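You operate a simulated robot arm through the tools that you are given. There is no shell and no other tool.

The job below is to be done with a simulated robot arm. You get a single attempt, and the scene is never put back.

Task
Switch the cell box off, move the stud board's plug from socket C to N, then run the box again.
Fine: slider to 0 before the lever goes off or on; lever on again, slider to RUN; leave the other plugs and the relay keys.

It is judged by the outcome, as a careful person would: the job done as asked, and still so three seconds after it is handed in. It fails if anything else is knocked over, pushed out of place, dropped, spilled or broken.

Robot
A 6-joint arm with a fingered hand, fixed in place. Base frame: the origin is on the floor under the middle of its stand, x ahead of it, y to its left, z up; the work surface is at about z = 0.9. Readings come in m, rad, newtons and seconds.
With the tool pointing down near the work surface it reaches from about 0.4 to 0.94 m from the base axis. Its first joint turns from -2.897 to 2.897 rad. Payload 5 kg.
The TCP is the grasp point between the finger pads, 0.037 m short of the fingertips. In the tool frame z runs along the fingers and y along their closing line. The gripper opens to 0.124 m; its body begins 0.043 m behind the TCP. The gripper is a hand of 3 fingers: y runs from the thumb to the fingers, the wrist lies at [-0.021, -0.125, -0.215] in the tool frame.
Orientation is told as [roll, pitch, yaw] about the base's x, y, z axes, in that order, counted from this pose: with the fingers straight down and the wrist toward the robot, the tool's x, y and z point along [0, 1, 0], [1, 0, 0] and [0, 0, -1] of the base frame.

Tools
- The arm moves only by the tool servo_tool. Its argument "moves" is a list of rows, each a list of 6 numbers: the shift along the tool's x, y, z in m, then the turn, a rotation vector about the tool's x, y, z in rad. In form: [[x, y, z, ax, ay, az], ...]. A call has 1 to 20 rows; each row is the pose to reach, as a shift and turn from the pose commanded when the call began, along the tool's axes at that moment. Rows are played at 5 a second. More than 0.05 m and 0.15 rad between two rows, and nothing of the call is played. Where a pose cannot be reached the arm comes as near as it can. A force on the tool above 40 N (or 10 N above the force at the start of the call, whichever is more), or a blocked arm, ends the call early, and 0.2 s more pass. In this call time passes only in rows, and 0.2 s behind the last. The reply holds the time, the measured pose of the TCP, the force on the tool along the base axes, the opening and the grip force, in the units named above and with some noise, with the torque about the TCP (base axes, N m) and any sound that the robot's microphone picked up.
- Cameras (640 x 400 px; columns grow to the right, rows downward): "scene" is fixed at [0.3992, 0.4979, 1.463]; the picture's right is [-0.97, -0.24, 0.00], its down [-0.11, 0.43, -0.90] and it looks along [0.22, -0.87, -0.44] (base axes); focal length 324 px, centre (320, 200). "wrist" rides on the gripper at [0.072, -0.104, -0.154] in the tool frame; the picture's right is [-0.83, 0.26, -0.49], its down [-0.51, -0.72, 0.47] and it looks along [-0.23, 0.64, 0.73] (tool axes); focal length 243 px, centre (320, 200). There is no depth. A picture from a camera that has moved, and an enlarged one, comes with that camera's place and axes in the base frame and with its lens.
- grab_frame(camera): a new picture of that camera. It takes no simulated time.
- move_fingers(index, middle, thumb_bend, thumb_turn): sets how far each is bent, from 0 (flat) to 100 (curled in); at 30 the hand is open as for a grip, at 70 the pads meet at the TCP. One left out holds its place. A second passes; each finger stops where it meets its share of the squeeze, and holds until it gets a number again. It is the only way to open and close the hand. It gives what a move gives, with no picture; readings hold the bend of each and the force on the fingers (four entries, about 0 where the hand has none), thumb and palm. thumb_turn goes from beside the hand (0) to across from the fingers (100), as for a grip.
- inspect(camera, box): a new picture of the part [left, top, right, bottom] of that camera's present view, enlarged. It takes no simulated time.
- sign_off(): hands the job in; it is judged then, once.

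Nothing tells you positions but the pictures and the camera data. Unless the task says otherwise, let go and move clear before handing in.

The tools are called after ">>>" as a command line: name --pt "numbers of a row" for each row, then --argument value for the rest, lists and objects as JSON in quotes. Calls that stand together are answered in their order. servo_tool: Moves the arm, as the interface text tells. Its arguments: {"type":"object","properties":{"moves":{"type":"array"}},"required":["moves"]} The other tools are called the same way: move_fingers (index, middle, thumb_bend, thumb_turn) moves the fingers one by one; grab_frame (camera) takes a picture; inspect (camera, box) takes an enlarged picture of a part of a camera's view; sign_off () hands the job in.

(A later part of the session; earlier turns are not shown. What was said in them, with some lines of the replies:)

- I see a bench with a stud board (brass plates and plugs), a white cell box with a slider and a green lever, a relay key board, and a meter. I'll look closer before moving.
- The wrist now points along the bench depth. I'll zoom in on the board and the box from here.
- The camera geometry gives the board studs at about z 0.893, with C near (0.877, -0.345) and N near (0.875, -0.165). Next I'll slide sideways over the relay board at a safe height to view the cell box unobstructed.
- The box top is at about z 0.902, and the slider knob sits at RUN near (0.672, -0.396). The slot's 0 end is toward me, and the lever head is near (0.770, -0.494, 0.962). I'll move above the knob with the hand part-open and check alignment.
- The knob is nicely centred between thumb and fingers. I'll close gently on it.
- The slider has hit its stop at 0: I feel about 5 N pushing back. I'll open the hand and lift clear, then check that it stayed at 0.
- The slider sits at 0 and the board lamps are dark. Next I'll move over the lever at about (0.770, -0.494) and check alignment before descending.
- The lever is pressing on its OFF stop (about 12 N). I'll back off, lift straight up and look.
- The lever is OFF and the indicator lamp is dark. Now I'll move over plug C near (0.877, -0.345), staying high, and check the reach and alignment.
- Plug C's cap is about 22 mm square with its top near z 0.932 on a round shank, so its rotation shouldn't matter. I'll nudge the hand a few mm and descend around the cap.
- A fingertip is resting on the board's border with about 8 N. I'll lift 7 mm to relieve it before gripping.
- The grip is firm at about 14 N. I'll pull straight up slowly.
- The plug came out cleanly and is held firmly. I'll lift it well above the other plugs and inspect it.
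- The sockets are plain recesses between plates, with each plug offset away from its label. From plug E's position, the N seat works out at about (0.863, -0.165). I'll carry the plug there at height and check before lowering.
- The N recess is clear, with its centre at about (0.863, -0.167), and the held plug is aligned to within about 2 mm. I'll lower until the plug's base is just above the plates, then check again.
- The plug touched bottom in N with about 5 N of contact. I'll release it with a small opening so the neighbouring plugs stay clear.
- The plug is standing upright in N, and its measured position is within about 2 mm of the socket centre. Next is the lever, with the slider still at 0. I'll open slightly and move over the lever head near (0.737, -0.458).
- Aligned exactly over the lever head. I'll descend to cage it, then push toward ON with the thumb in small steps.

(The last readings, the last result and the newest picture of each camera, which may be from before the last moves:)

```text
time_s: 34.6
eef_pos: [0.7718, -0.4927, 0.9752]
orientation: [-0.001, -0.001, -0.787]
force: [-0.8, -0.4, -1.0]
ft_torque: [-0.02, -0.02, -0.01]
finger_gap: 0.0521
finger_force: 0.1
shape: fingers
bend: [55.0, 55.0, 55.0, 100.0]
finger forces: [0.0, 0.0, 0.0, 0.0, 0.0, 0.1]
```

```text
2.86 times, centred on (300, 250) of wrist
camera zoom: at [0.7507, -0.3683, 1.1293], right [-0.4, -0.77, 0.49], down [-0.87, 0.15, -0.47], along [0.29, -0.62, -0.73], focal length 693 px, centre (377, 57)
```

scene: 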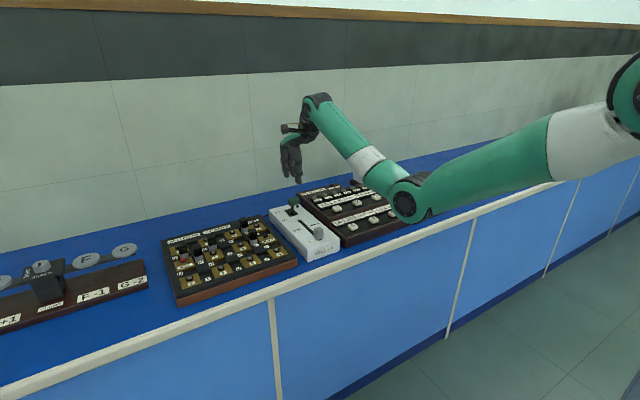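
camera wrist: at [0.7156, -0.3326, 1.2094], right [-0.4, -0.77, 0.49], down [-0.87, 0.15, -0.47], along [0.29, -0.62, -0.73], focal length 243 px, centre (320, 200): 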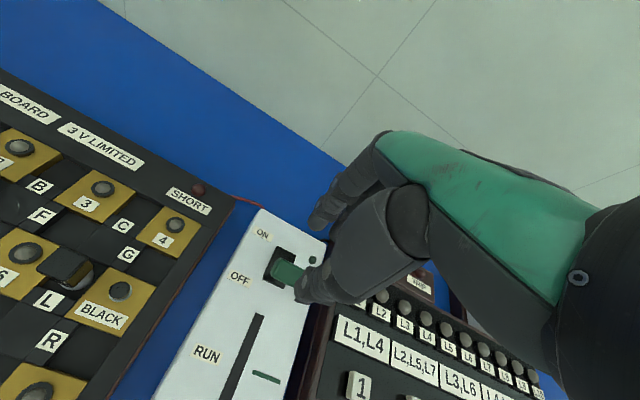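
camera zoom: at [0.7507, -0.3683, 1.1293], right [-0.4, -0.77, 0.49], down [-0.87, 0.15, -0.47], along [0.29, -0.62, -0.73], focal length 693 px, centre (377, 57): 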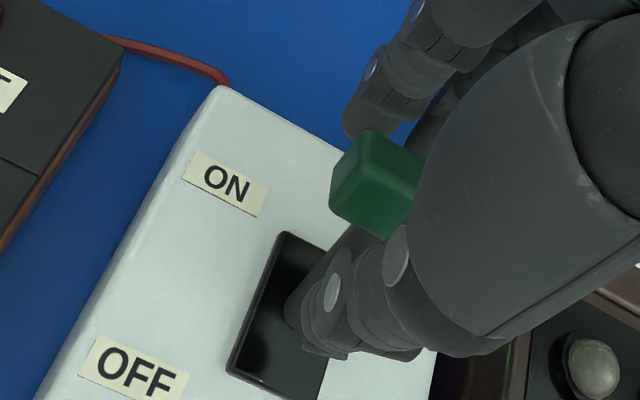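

The lever snapped to ON and the lamp is lit, with the slider still at 0. I'll lift clear and move over the slider knob.

>>> servo_tool --pt "0 0 -0.03 0 0 0" --pt "0 0 -0.07 0 0 0" --pt "0 -0.045 -0.075 0 0 0" --pt "0 -0.09 -0.075 0 0 0" --pt "0 -0.135 -0.075 0 0 0" --pt "0 -0.18 -0.075 0 0 0" --pt "0 -0.222 -0.075 0 0 0"

>>> grab_frame --camera "wrist"

>>> inspect --camera "wrist" --box '[230, 210, 350, 310]'

>>> inspect --camera "scene" --box '[150, 150, 350, 290]'

```text
time_s: 36.2
eef_pos: [0.616, -0.3352, 1.052]
orientation: [0.0, 0.0, -0.787]
force: [-0.7, 0.0, 0.0]
ft_torque: [0.01, 0.04, -0.02]
finger_gap: 0.0518
finger_force: 0.0
shape: fingers
bend: [55.0, 55.0, 55.0, 100.0]
finger forces: [0.0, 0.0, 0.1, 0.1, 0.0, 0.1]
```

```text
taken
camera wrist: at [0.5934, -0.2113, 1.2056], right [-0.4, -0.77, 0.49], down [-0.87, 0.15, -0.47], along [0.29, -0.62, -0.73], focal length 243 px, centre (320, 200)
```

wrist: 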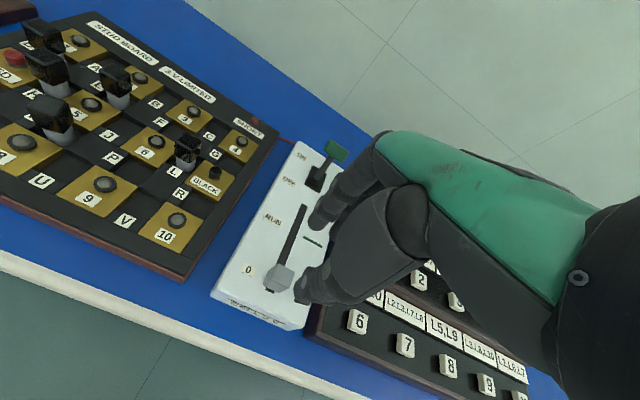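

```text
4.00 times, centred on (290, 260) of wrist
camera zoom: at [0.5934, -0.2113, 1.2056], right [-0.4, -0.77, 0.49], down [-0.87, 0.15, -0.47], along [0.29, -0.62, -0.73], focal length 970 px, centre (440, -40)
```

zoom: 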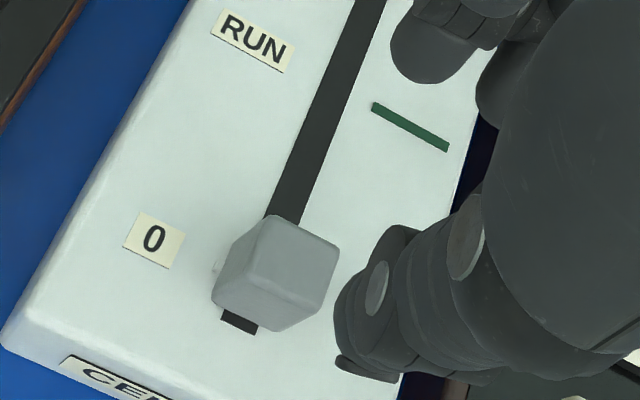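

```text
2.86 times, centred on (250, 220) of scene
camera zoom: at [0.3992, 0.4979, 1.463], right [-0.97, -0.24, 0.0], down [-0.11, 0.43, -0.9], along [0.22, -0.87, -0.44], focal length 925 px, centre (520, 143)
```

zoom: 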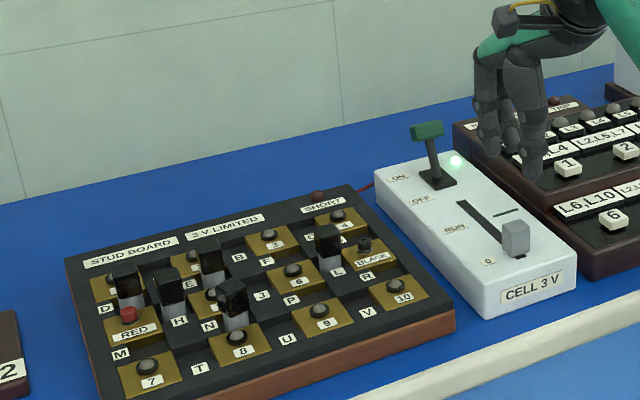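

>>> servo_tool --pt "-0.004 0.002 0.03 0 0 0" --pt "-0.004 0.002 0.06 0 0 0" --pt "-0.004 0.002 0.085 0 0 0" --pt "-0.004 0.002 0.103 0 0 0"

>>> inspect --camera "wrist" --box '[230, 170, 380, 310]'

>>> inspect --camera "scene" --box '[275, 180, 345, 270]'

```text
time_s: 37.2
eef_pos: [0.615, -0.3393, 0.9467]
orientation: [0.0, 0.001, -0.787]
force: [0.1, -0.4, 0.1]
ft_torque: [-0.03, 0.02, 0.0]
finger_gap: 0.0521
finger_force: 0.0
shape: fingers
bend: [55.0, 55.0, 55.0, 100.0]
finger forces: [0.1, 0.1, 0.1, 0.1, 0.1, 0.0]
```

```text
2.86 times, centred on (305, 240) of wrist
camera zoom: at [0.5919, -0.2148, 1.1012], right [-0.4, -0.77, 0.49], down [-0.87, 0.15, -0.47], along [0.29, -0.62, -0.73], focal length 693 px, centre (363, 86)
```

zoom: 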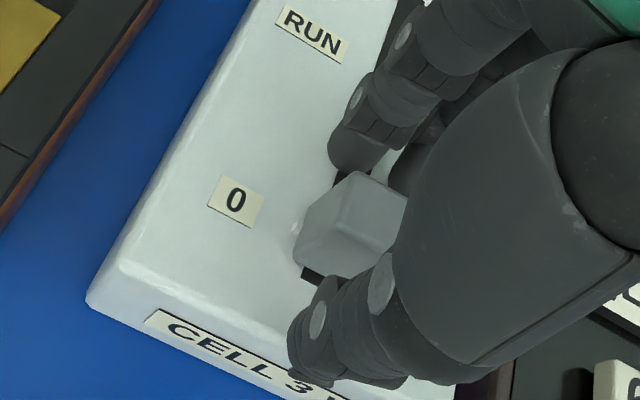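

```text
4.44 times, centred on (310, 225) of scene
camera zoom: at [0.3992, 0.4979, 1.463], right [-0.97, -0.24, 0.0], down [-0.11, 0.43, -0.9], along [0.22, -0.87, -0.44], focal length 1438 px, centre (364, 89)
```

zoom: 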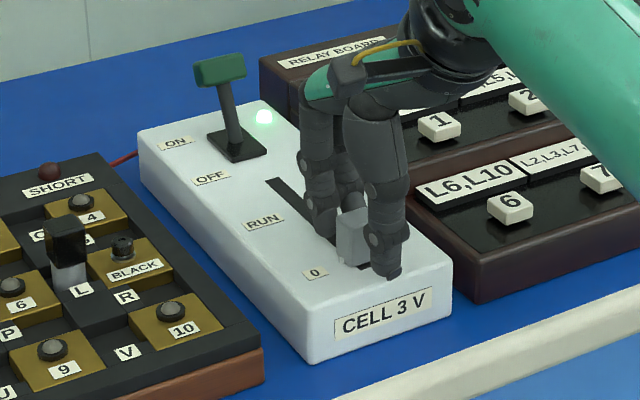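

>>> move_fingers --index 65 --middle 65 --thumb_bend 65

>>> inspect --camera "wrist" --box '[230, 170, 380, 310]'

```text
time_s: 38.2
eef_pos: [0.6147, -0.3394, 0.9477]
orientation: [0.001, 0.0, -0.787]
force: [1.6, -2.6, -1.7]
ft_torque: [-0.09, -0.06, 0.01]
finger_gap: 0.0261
finger_force: 2.2
shape: fingers
bend: [63.0, 64.0, 64.0, 100.0]
finger forces: [2.0, 1.6, 0.0, 0.1, 0.8, 0.1]
```

```text
2.86 times, centred on (305, 240) of wrist
camera zoom: at [0.5921, -0.2151, 1.1014], right [-0.4, -0.77, 0.49], down [-0.87, 0.15, -0.47], along [0.29, -0.62, -0.73], focal length 693 px, centre (363, 86)
```

zoom: 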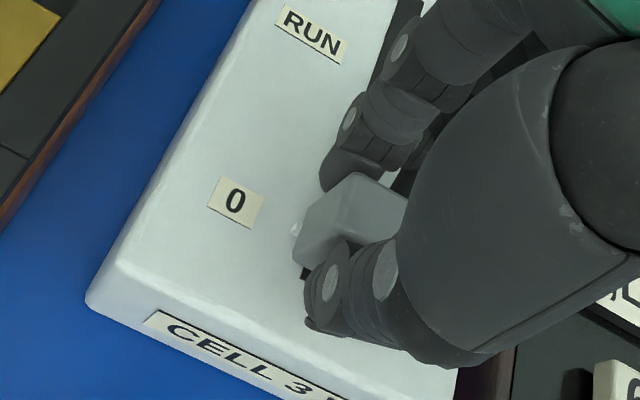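

The slider is gripped at 0. I'll move it toward RUN, stopping a little short to check against the label and the green line.

>>> servo_tool --pt "0 0.015 0 0 0 0" --pt "0 0.03 0 0 0 0" --pt "0 0.045 0 0 0 0" --pt "0 0.06 0 0 0 0" --pt "0 0.07 0 0 0 0" --pt "0 0.076 0 0 0 0"

>>> inspect --camera "wrist" --box '[230, 170, 380, 310]'

>>> inspect --camera "scene" --box '[275, 180, 345, 250]'

```text
time_s: 39.6
eef_pos: [0.6685, -0.3932, 0.9476]
orientation: [0.002, 0.001, -0.786]
force: [0.9, -0.6, -0.6]
ft_torque: [0.0, -0.03, -0.01]
finger_gap: 0.0259
finger_force: 2.4
shape: fingers
bend: [64.0, 64.0, 64.0, 100.0]
finger forces: [1.5, 0.9, 0.1, 0.0, 1.6, 0.1]
```

```text
2.86 times, centred on (305, 240) of wrist
camera zoom: at [0.6465, -0.2699, 1.1017], right [-0.4, -0.77, 0.49], down [-0.87, 0.15, -0.47], along [0.29, -0.62, -0.73], focal length 693 px, centre (363, 86)
```

zoom: 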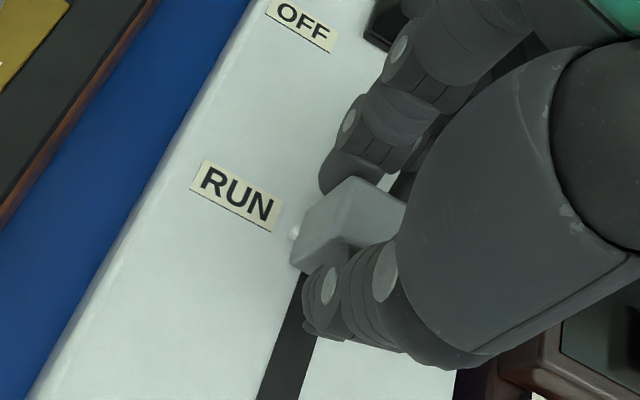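

```text
5.71 times, centred on (310, 215) of scene
camera zoom: at [0.3992, 0.4979, 1.463], right [-0.97, -0.24, 0.0], down [-0.11, 0.43, -0.9], along [0.22, -0.87, -0.44], focal length 1849 px, centre (377, 114)
```

zoom: 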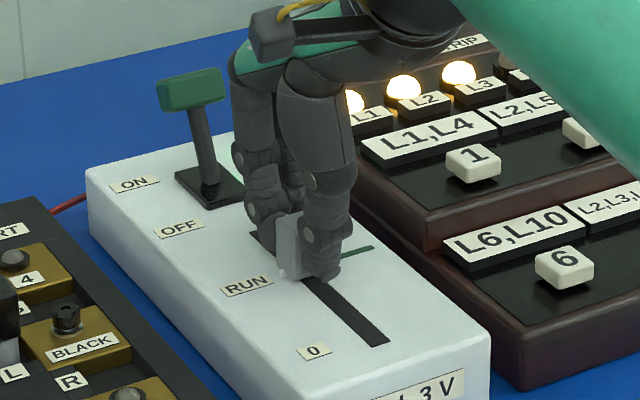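

>>> servo_tool --pt "0 0.0019 0 0 0 0" --pt "0 0.0037 0 0 0 0"

>>> inspect --camera "wrist" --box '[230, 170, 380, 310]'

>>> inspect --camera "scene" --box '[275, 180, 345, 250]'

```text
time_s: 40.2
eef_pos: [0.6716, -0.3968, 0.9481]
orientation: [0.0, 0.002, -0.786]
force: [0.3, 0.3, 0.2]
ft_torque: [0.03, -0.01, -0.01]
finger_gap: 0.0259
finger_force: 1.8
shape: fingers
bend: [64.0, 65.0, 63.0, 100.0]
finger forces: [1.3, 0.7, 0.1, 0.0, 2.0, 0.0]
```

```text
2.86 times, centred on (305, 240) of wrist
camera zoom: at [0.6486, -0.2721, 1.1015], right [-0.4, -0.77, 0.49], down [-0.87, 0.15, -0.47], along [0.29, -0.62, -0.73], focal length 693 px, centre (363, 86)
```

zoom: 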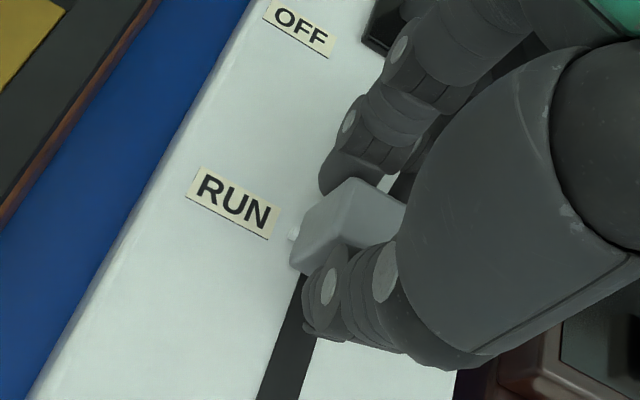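

```text
5.71 times, centred on (310, 215) of scene
camera zoom: at [0.3992, 0.4979, 1.463], right [-0.97, -0.24, 0.0], down [-0.11, 0.43, -0.9], along [0.22, -0.87, -0.44], focal length 1849 px, centre (377, 114)
```

zoom: 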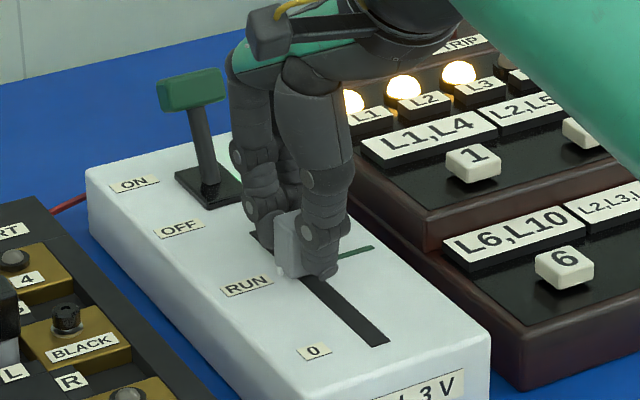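

>>> servo_tool --pt "0 0.001 0 0 0 0"

>>> inspect --camera "wrist" --box '[230, 170, 380, 310]'

```text
time_s: 40.6
eef_pos: [0.6704, -0.3968, 0.948]
orientation: [0.0, -0.001, -0.787]
force: [0.2, 0.4, -0.1]
ft_torque: [-0.01, -0.01, 0.01]
finger_gap: 0.0259
finger_force: 1.7
shape: fingers
bend: [64.0, 65.0, 63.0, 100.0]
finger forces: [1.2, 0.7, 0.0, 0.1, 2.0, 0.0]
```

```text
2.86 times, centred on (305, 240) of wrist
camera zoom: at [0.6494, -0.2728, 1.1015], right [-0.4, -0.77, 0.49], down [-0.87, 0.15, -0.47], along [0.29, -0.62, -0.73], focal length 693 px, centre (363, 86)
```

zoom: 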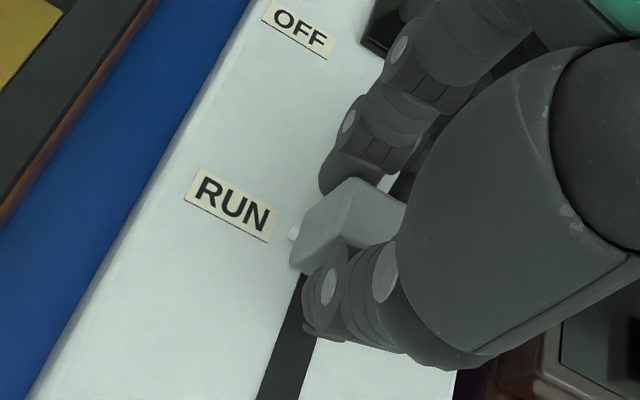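

The slider now matches its original RUN alignment. I'll release and lift straight up, then verify everything.

>>> move_fingers --index 55 --middle 55 --thumb_bend 55

>>> servo_tool --pt "0 0 -0.03 0 0 0" --pt "0 0 -0.07 0 0 0" --pt "0 0 -0.11 0 0 0" --pt "-0.04 -0.02 -0.14 0 0 0" --pt "-0.08 -0.05 -0.17 0 0 0" --pt "-0.11 -0.08 -0.2 0 0 0"

>>> grab_frame --camera "wrist"

>>> grab_frame --camera "scene"

>>> inspect --camera "wrist" --box '[140, 140, 340, 300]'

>>> inspect --camera "scene" --box '[150, 180, 350, 310]'

```text
time_s: 41.6
eef_pos: [0.6706, -0.3973, 0.948]
orientation: [0.001, -0.001, -0.786]
force: [-0.5, 0.2, 0.3]
ft_torque: [-0.03, 0.03, -0.01]
finger_gap: 0.0514
finger_force: 0.2
shape: fingers
bend: [55.0, 55.0, 55.0, 100.0]
finger forces: [0.0, 0.0, 0.1, 0.0, 0.1, 0.1]
```

```text
refused: row 4 steps farther than a row can; nothing moved
```

```text
taken
camera wrist: at [0.6494, -0.2728, 1.1015], right [-0.4, -0.77, 0.49], down [-0.87, 0.15, -0.47], along [0.29, -0.62, -0.73], focal length 243 px, centre (320, 200)
```

wrist: 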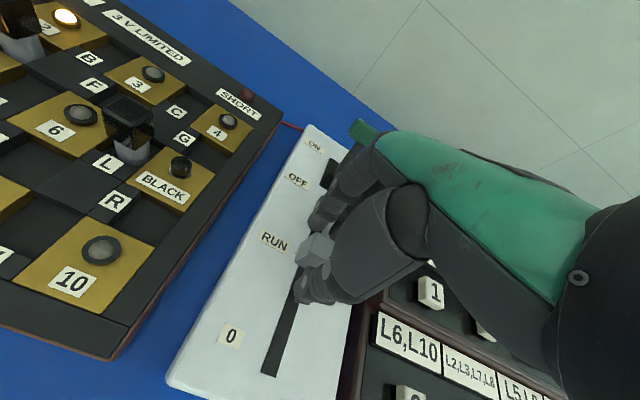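

```text
taken
```

scene: 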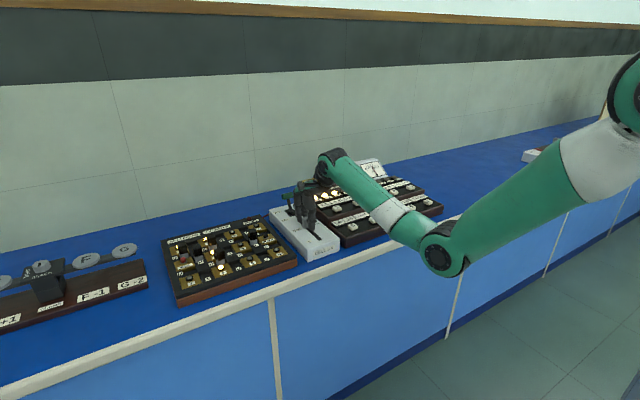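

```text
2.50 times, centred on (240, 220) of wrist
camera zoom: at [0.6494, -0.2728, 1.1015], right [-0.4, -0.77, 0.49], down [-0.87, 0.15, -0.47], along [0.29, -0.62, -0.73], focal length 606 px, centre (520, 150)
```

zoom: 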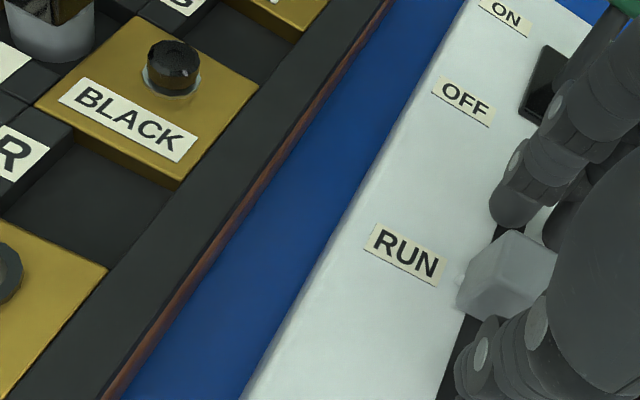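

```text
3.08 times, centred on (250, 245) of scene
camera zoom: at [0.3992, 0.4979, 1.463], right [-0.97, -0.24, 0.0], down [-0.11, 0.43, -0.9], along [0.22, -0.87, -0.44], focal length 996 px, centre (535, 62)
```

zoom: 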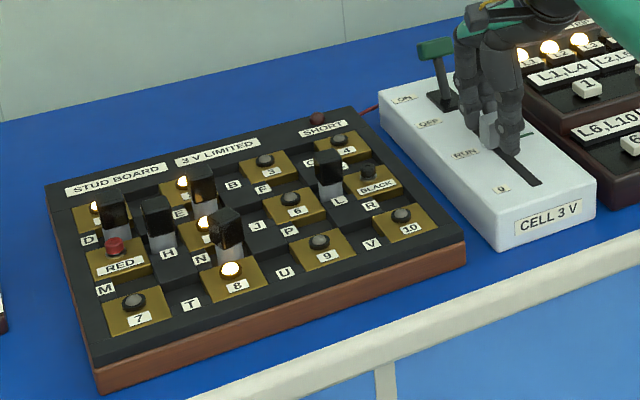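

Lamp 8 now lights along with 1, 2 and 5, so the plug in N is making contact. The lift was refused because one row stepped too far, so I'll redo it with smaller steps.

>>> servo_tool --pt "0 0 -0.02 0 0 0" --pt "0 0 -0.05 0 0 0" --pt "0 0 -0.09 0 0 0" --pt "0 0 -0.13 0 0 0" --pt "-0.03 -0.015 -0.15 0 0 0" --pt "-0.06 -0.035 -0.17 0 0 0" --pt "-0.09 -0.055 -0.19 0 0 0"

>>> grab_frame --camera "wrist"

>>> inspect --camera "wrist" --box '[150, 140, 330, 280]'

>>> inspect --camera "scene" --box '[150, 180, 350, 310]'

>>> inspect --camera "scene" --box '[280, 150, 460, 260]'

```text
time_s: 43.2
eef_pos: [0.5684, -0.4216, 1.1383]
orientation: [0.001, 0.001, -0.787]
force: [-0.2, -1.1, -0.5]
ft_torque: [-0.02, -0.01, -0.01]
finger_gap: 0.0516
finger_force: 0.0
shape: fingers
bend: [55.0, 55.0, 55.0, 100.0]
finger forces: [0.0, 0.0, 0.0, 0.1, 0.1, 0.0]
```

```text
taken
camera wrist: at [0.5463, -0.2973, 1.2911], right [-0.4, -0.77, 0.49], down [-0.87, 0.15, -0.47], along [0.29, -0.62, -0.73], focal length 243 px, centre (320, 200)
```

wrist: 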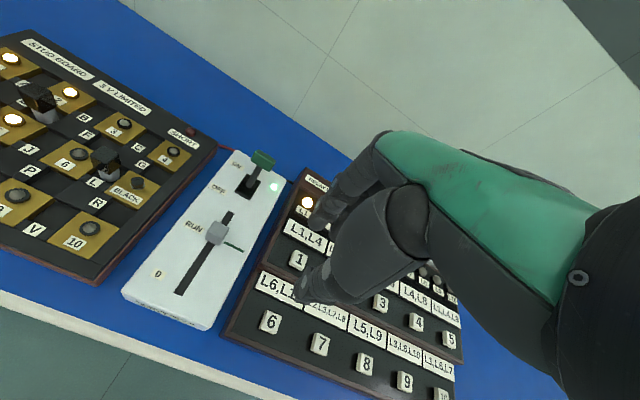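

```text
2.86 times, centred on (240, 210) of wrist
camera zoom: at [0.5463, -0.2973, 1.2911], right [-0.4, -0.77, 0.49], down [-0.87, 0.15, -0.47], along [0.29, -0.62, -0.73], focal length 693 px, centre (549, 171)
```

zoom: 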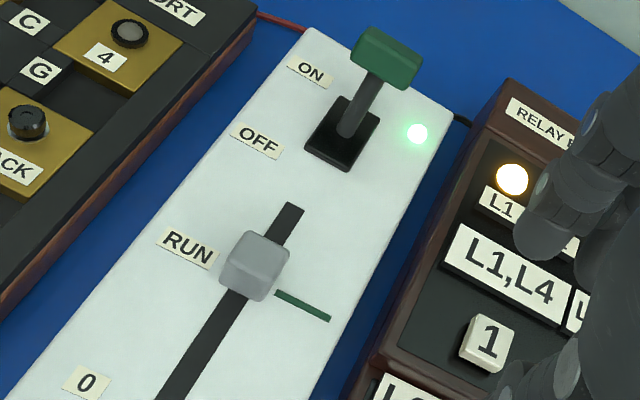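

```text
3.08 times, centred on (250, 245) of scene
camera zoom: at [0.3992, 0.4979, 1.463], right [-0.97, -0.24, 0.0], down [-0.11, 0.43, -0.9], along [0.22, -0.87, -0.44], focal length 996 px, centre (535, 62)
```

zoom: 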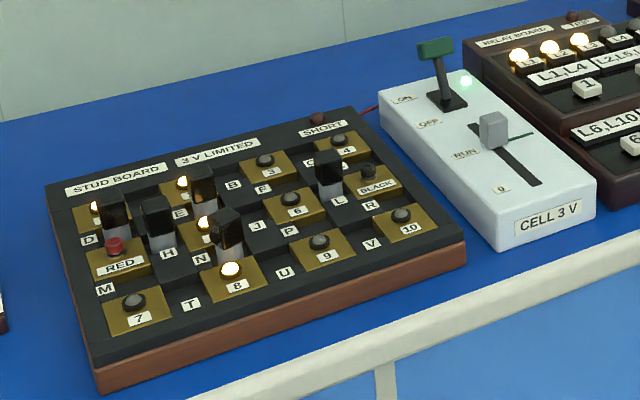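

```text
3.56 times, centred on (370, 205) of scene
camera zoom: at [0.3992, 0.4979, 1.463], right [-0.97, -0.24, 0.0], down [-0.11, 0.43, -0.9], along [0.22, -0.87, -0.44], focal length 1151 px, centre (142, 182)
```

zoom: 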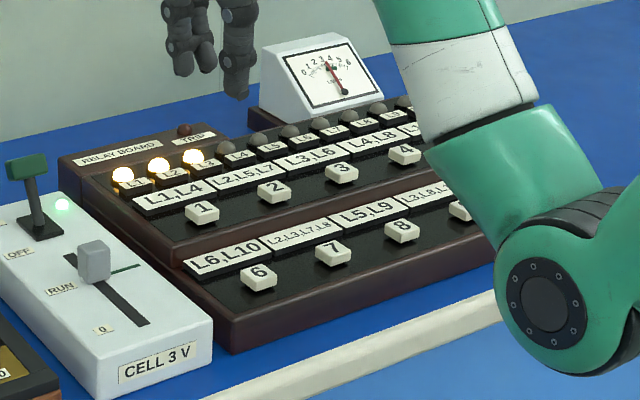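

The plug is in N with lamps 1, 2, 5 and 8 lit and no SHORT or TRIP light. The lever is ON with its lamp lit, the slider is at the RUN mark, and the other plugs and relay keys look undisturbed. The hand is clear, so I'm handing in.

>>> sign_off

```text
The job is handed in.
```

The job is done and handed in: the plug is now in socket N and the cell box is running again.

- **Switching off:** I moved the slider to its stop at 0, then put the lever to OFF. The box lamp went dark.
- **Moving the plug:** The plug came out of C and is standing upright in N. It turned slightly in the socket when I let go, but it makes contact, because lamp 8 now lights along with 1, 2 and 5.
- **Running again:** With the slider still at 0, I put the lever back to ON, then brought the slider to the RUN mark. The box lamp and relay lamps L1 to L3 are lit, and neither the SHORT nor the TRIP light is on.

I touched none of the other plugs or the relay keys, and they look undisturbed in the final pictures. A fingertip pressed lightly on the stud board's border (about 8 N) before I gripped plug C. I lifted off and saw no sign that the board had shifted.
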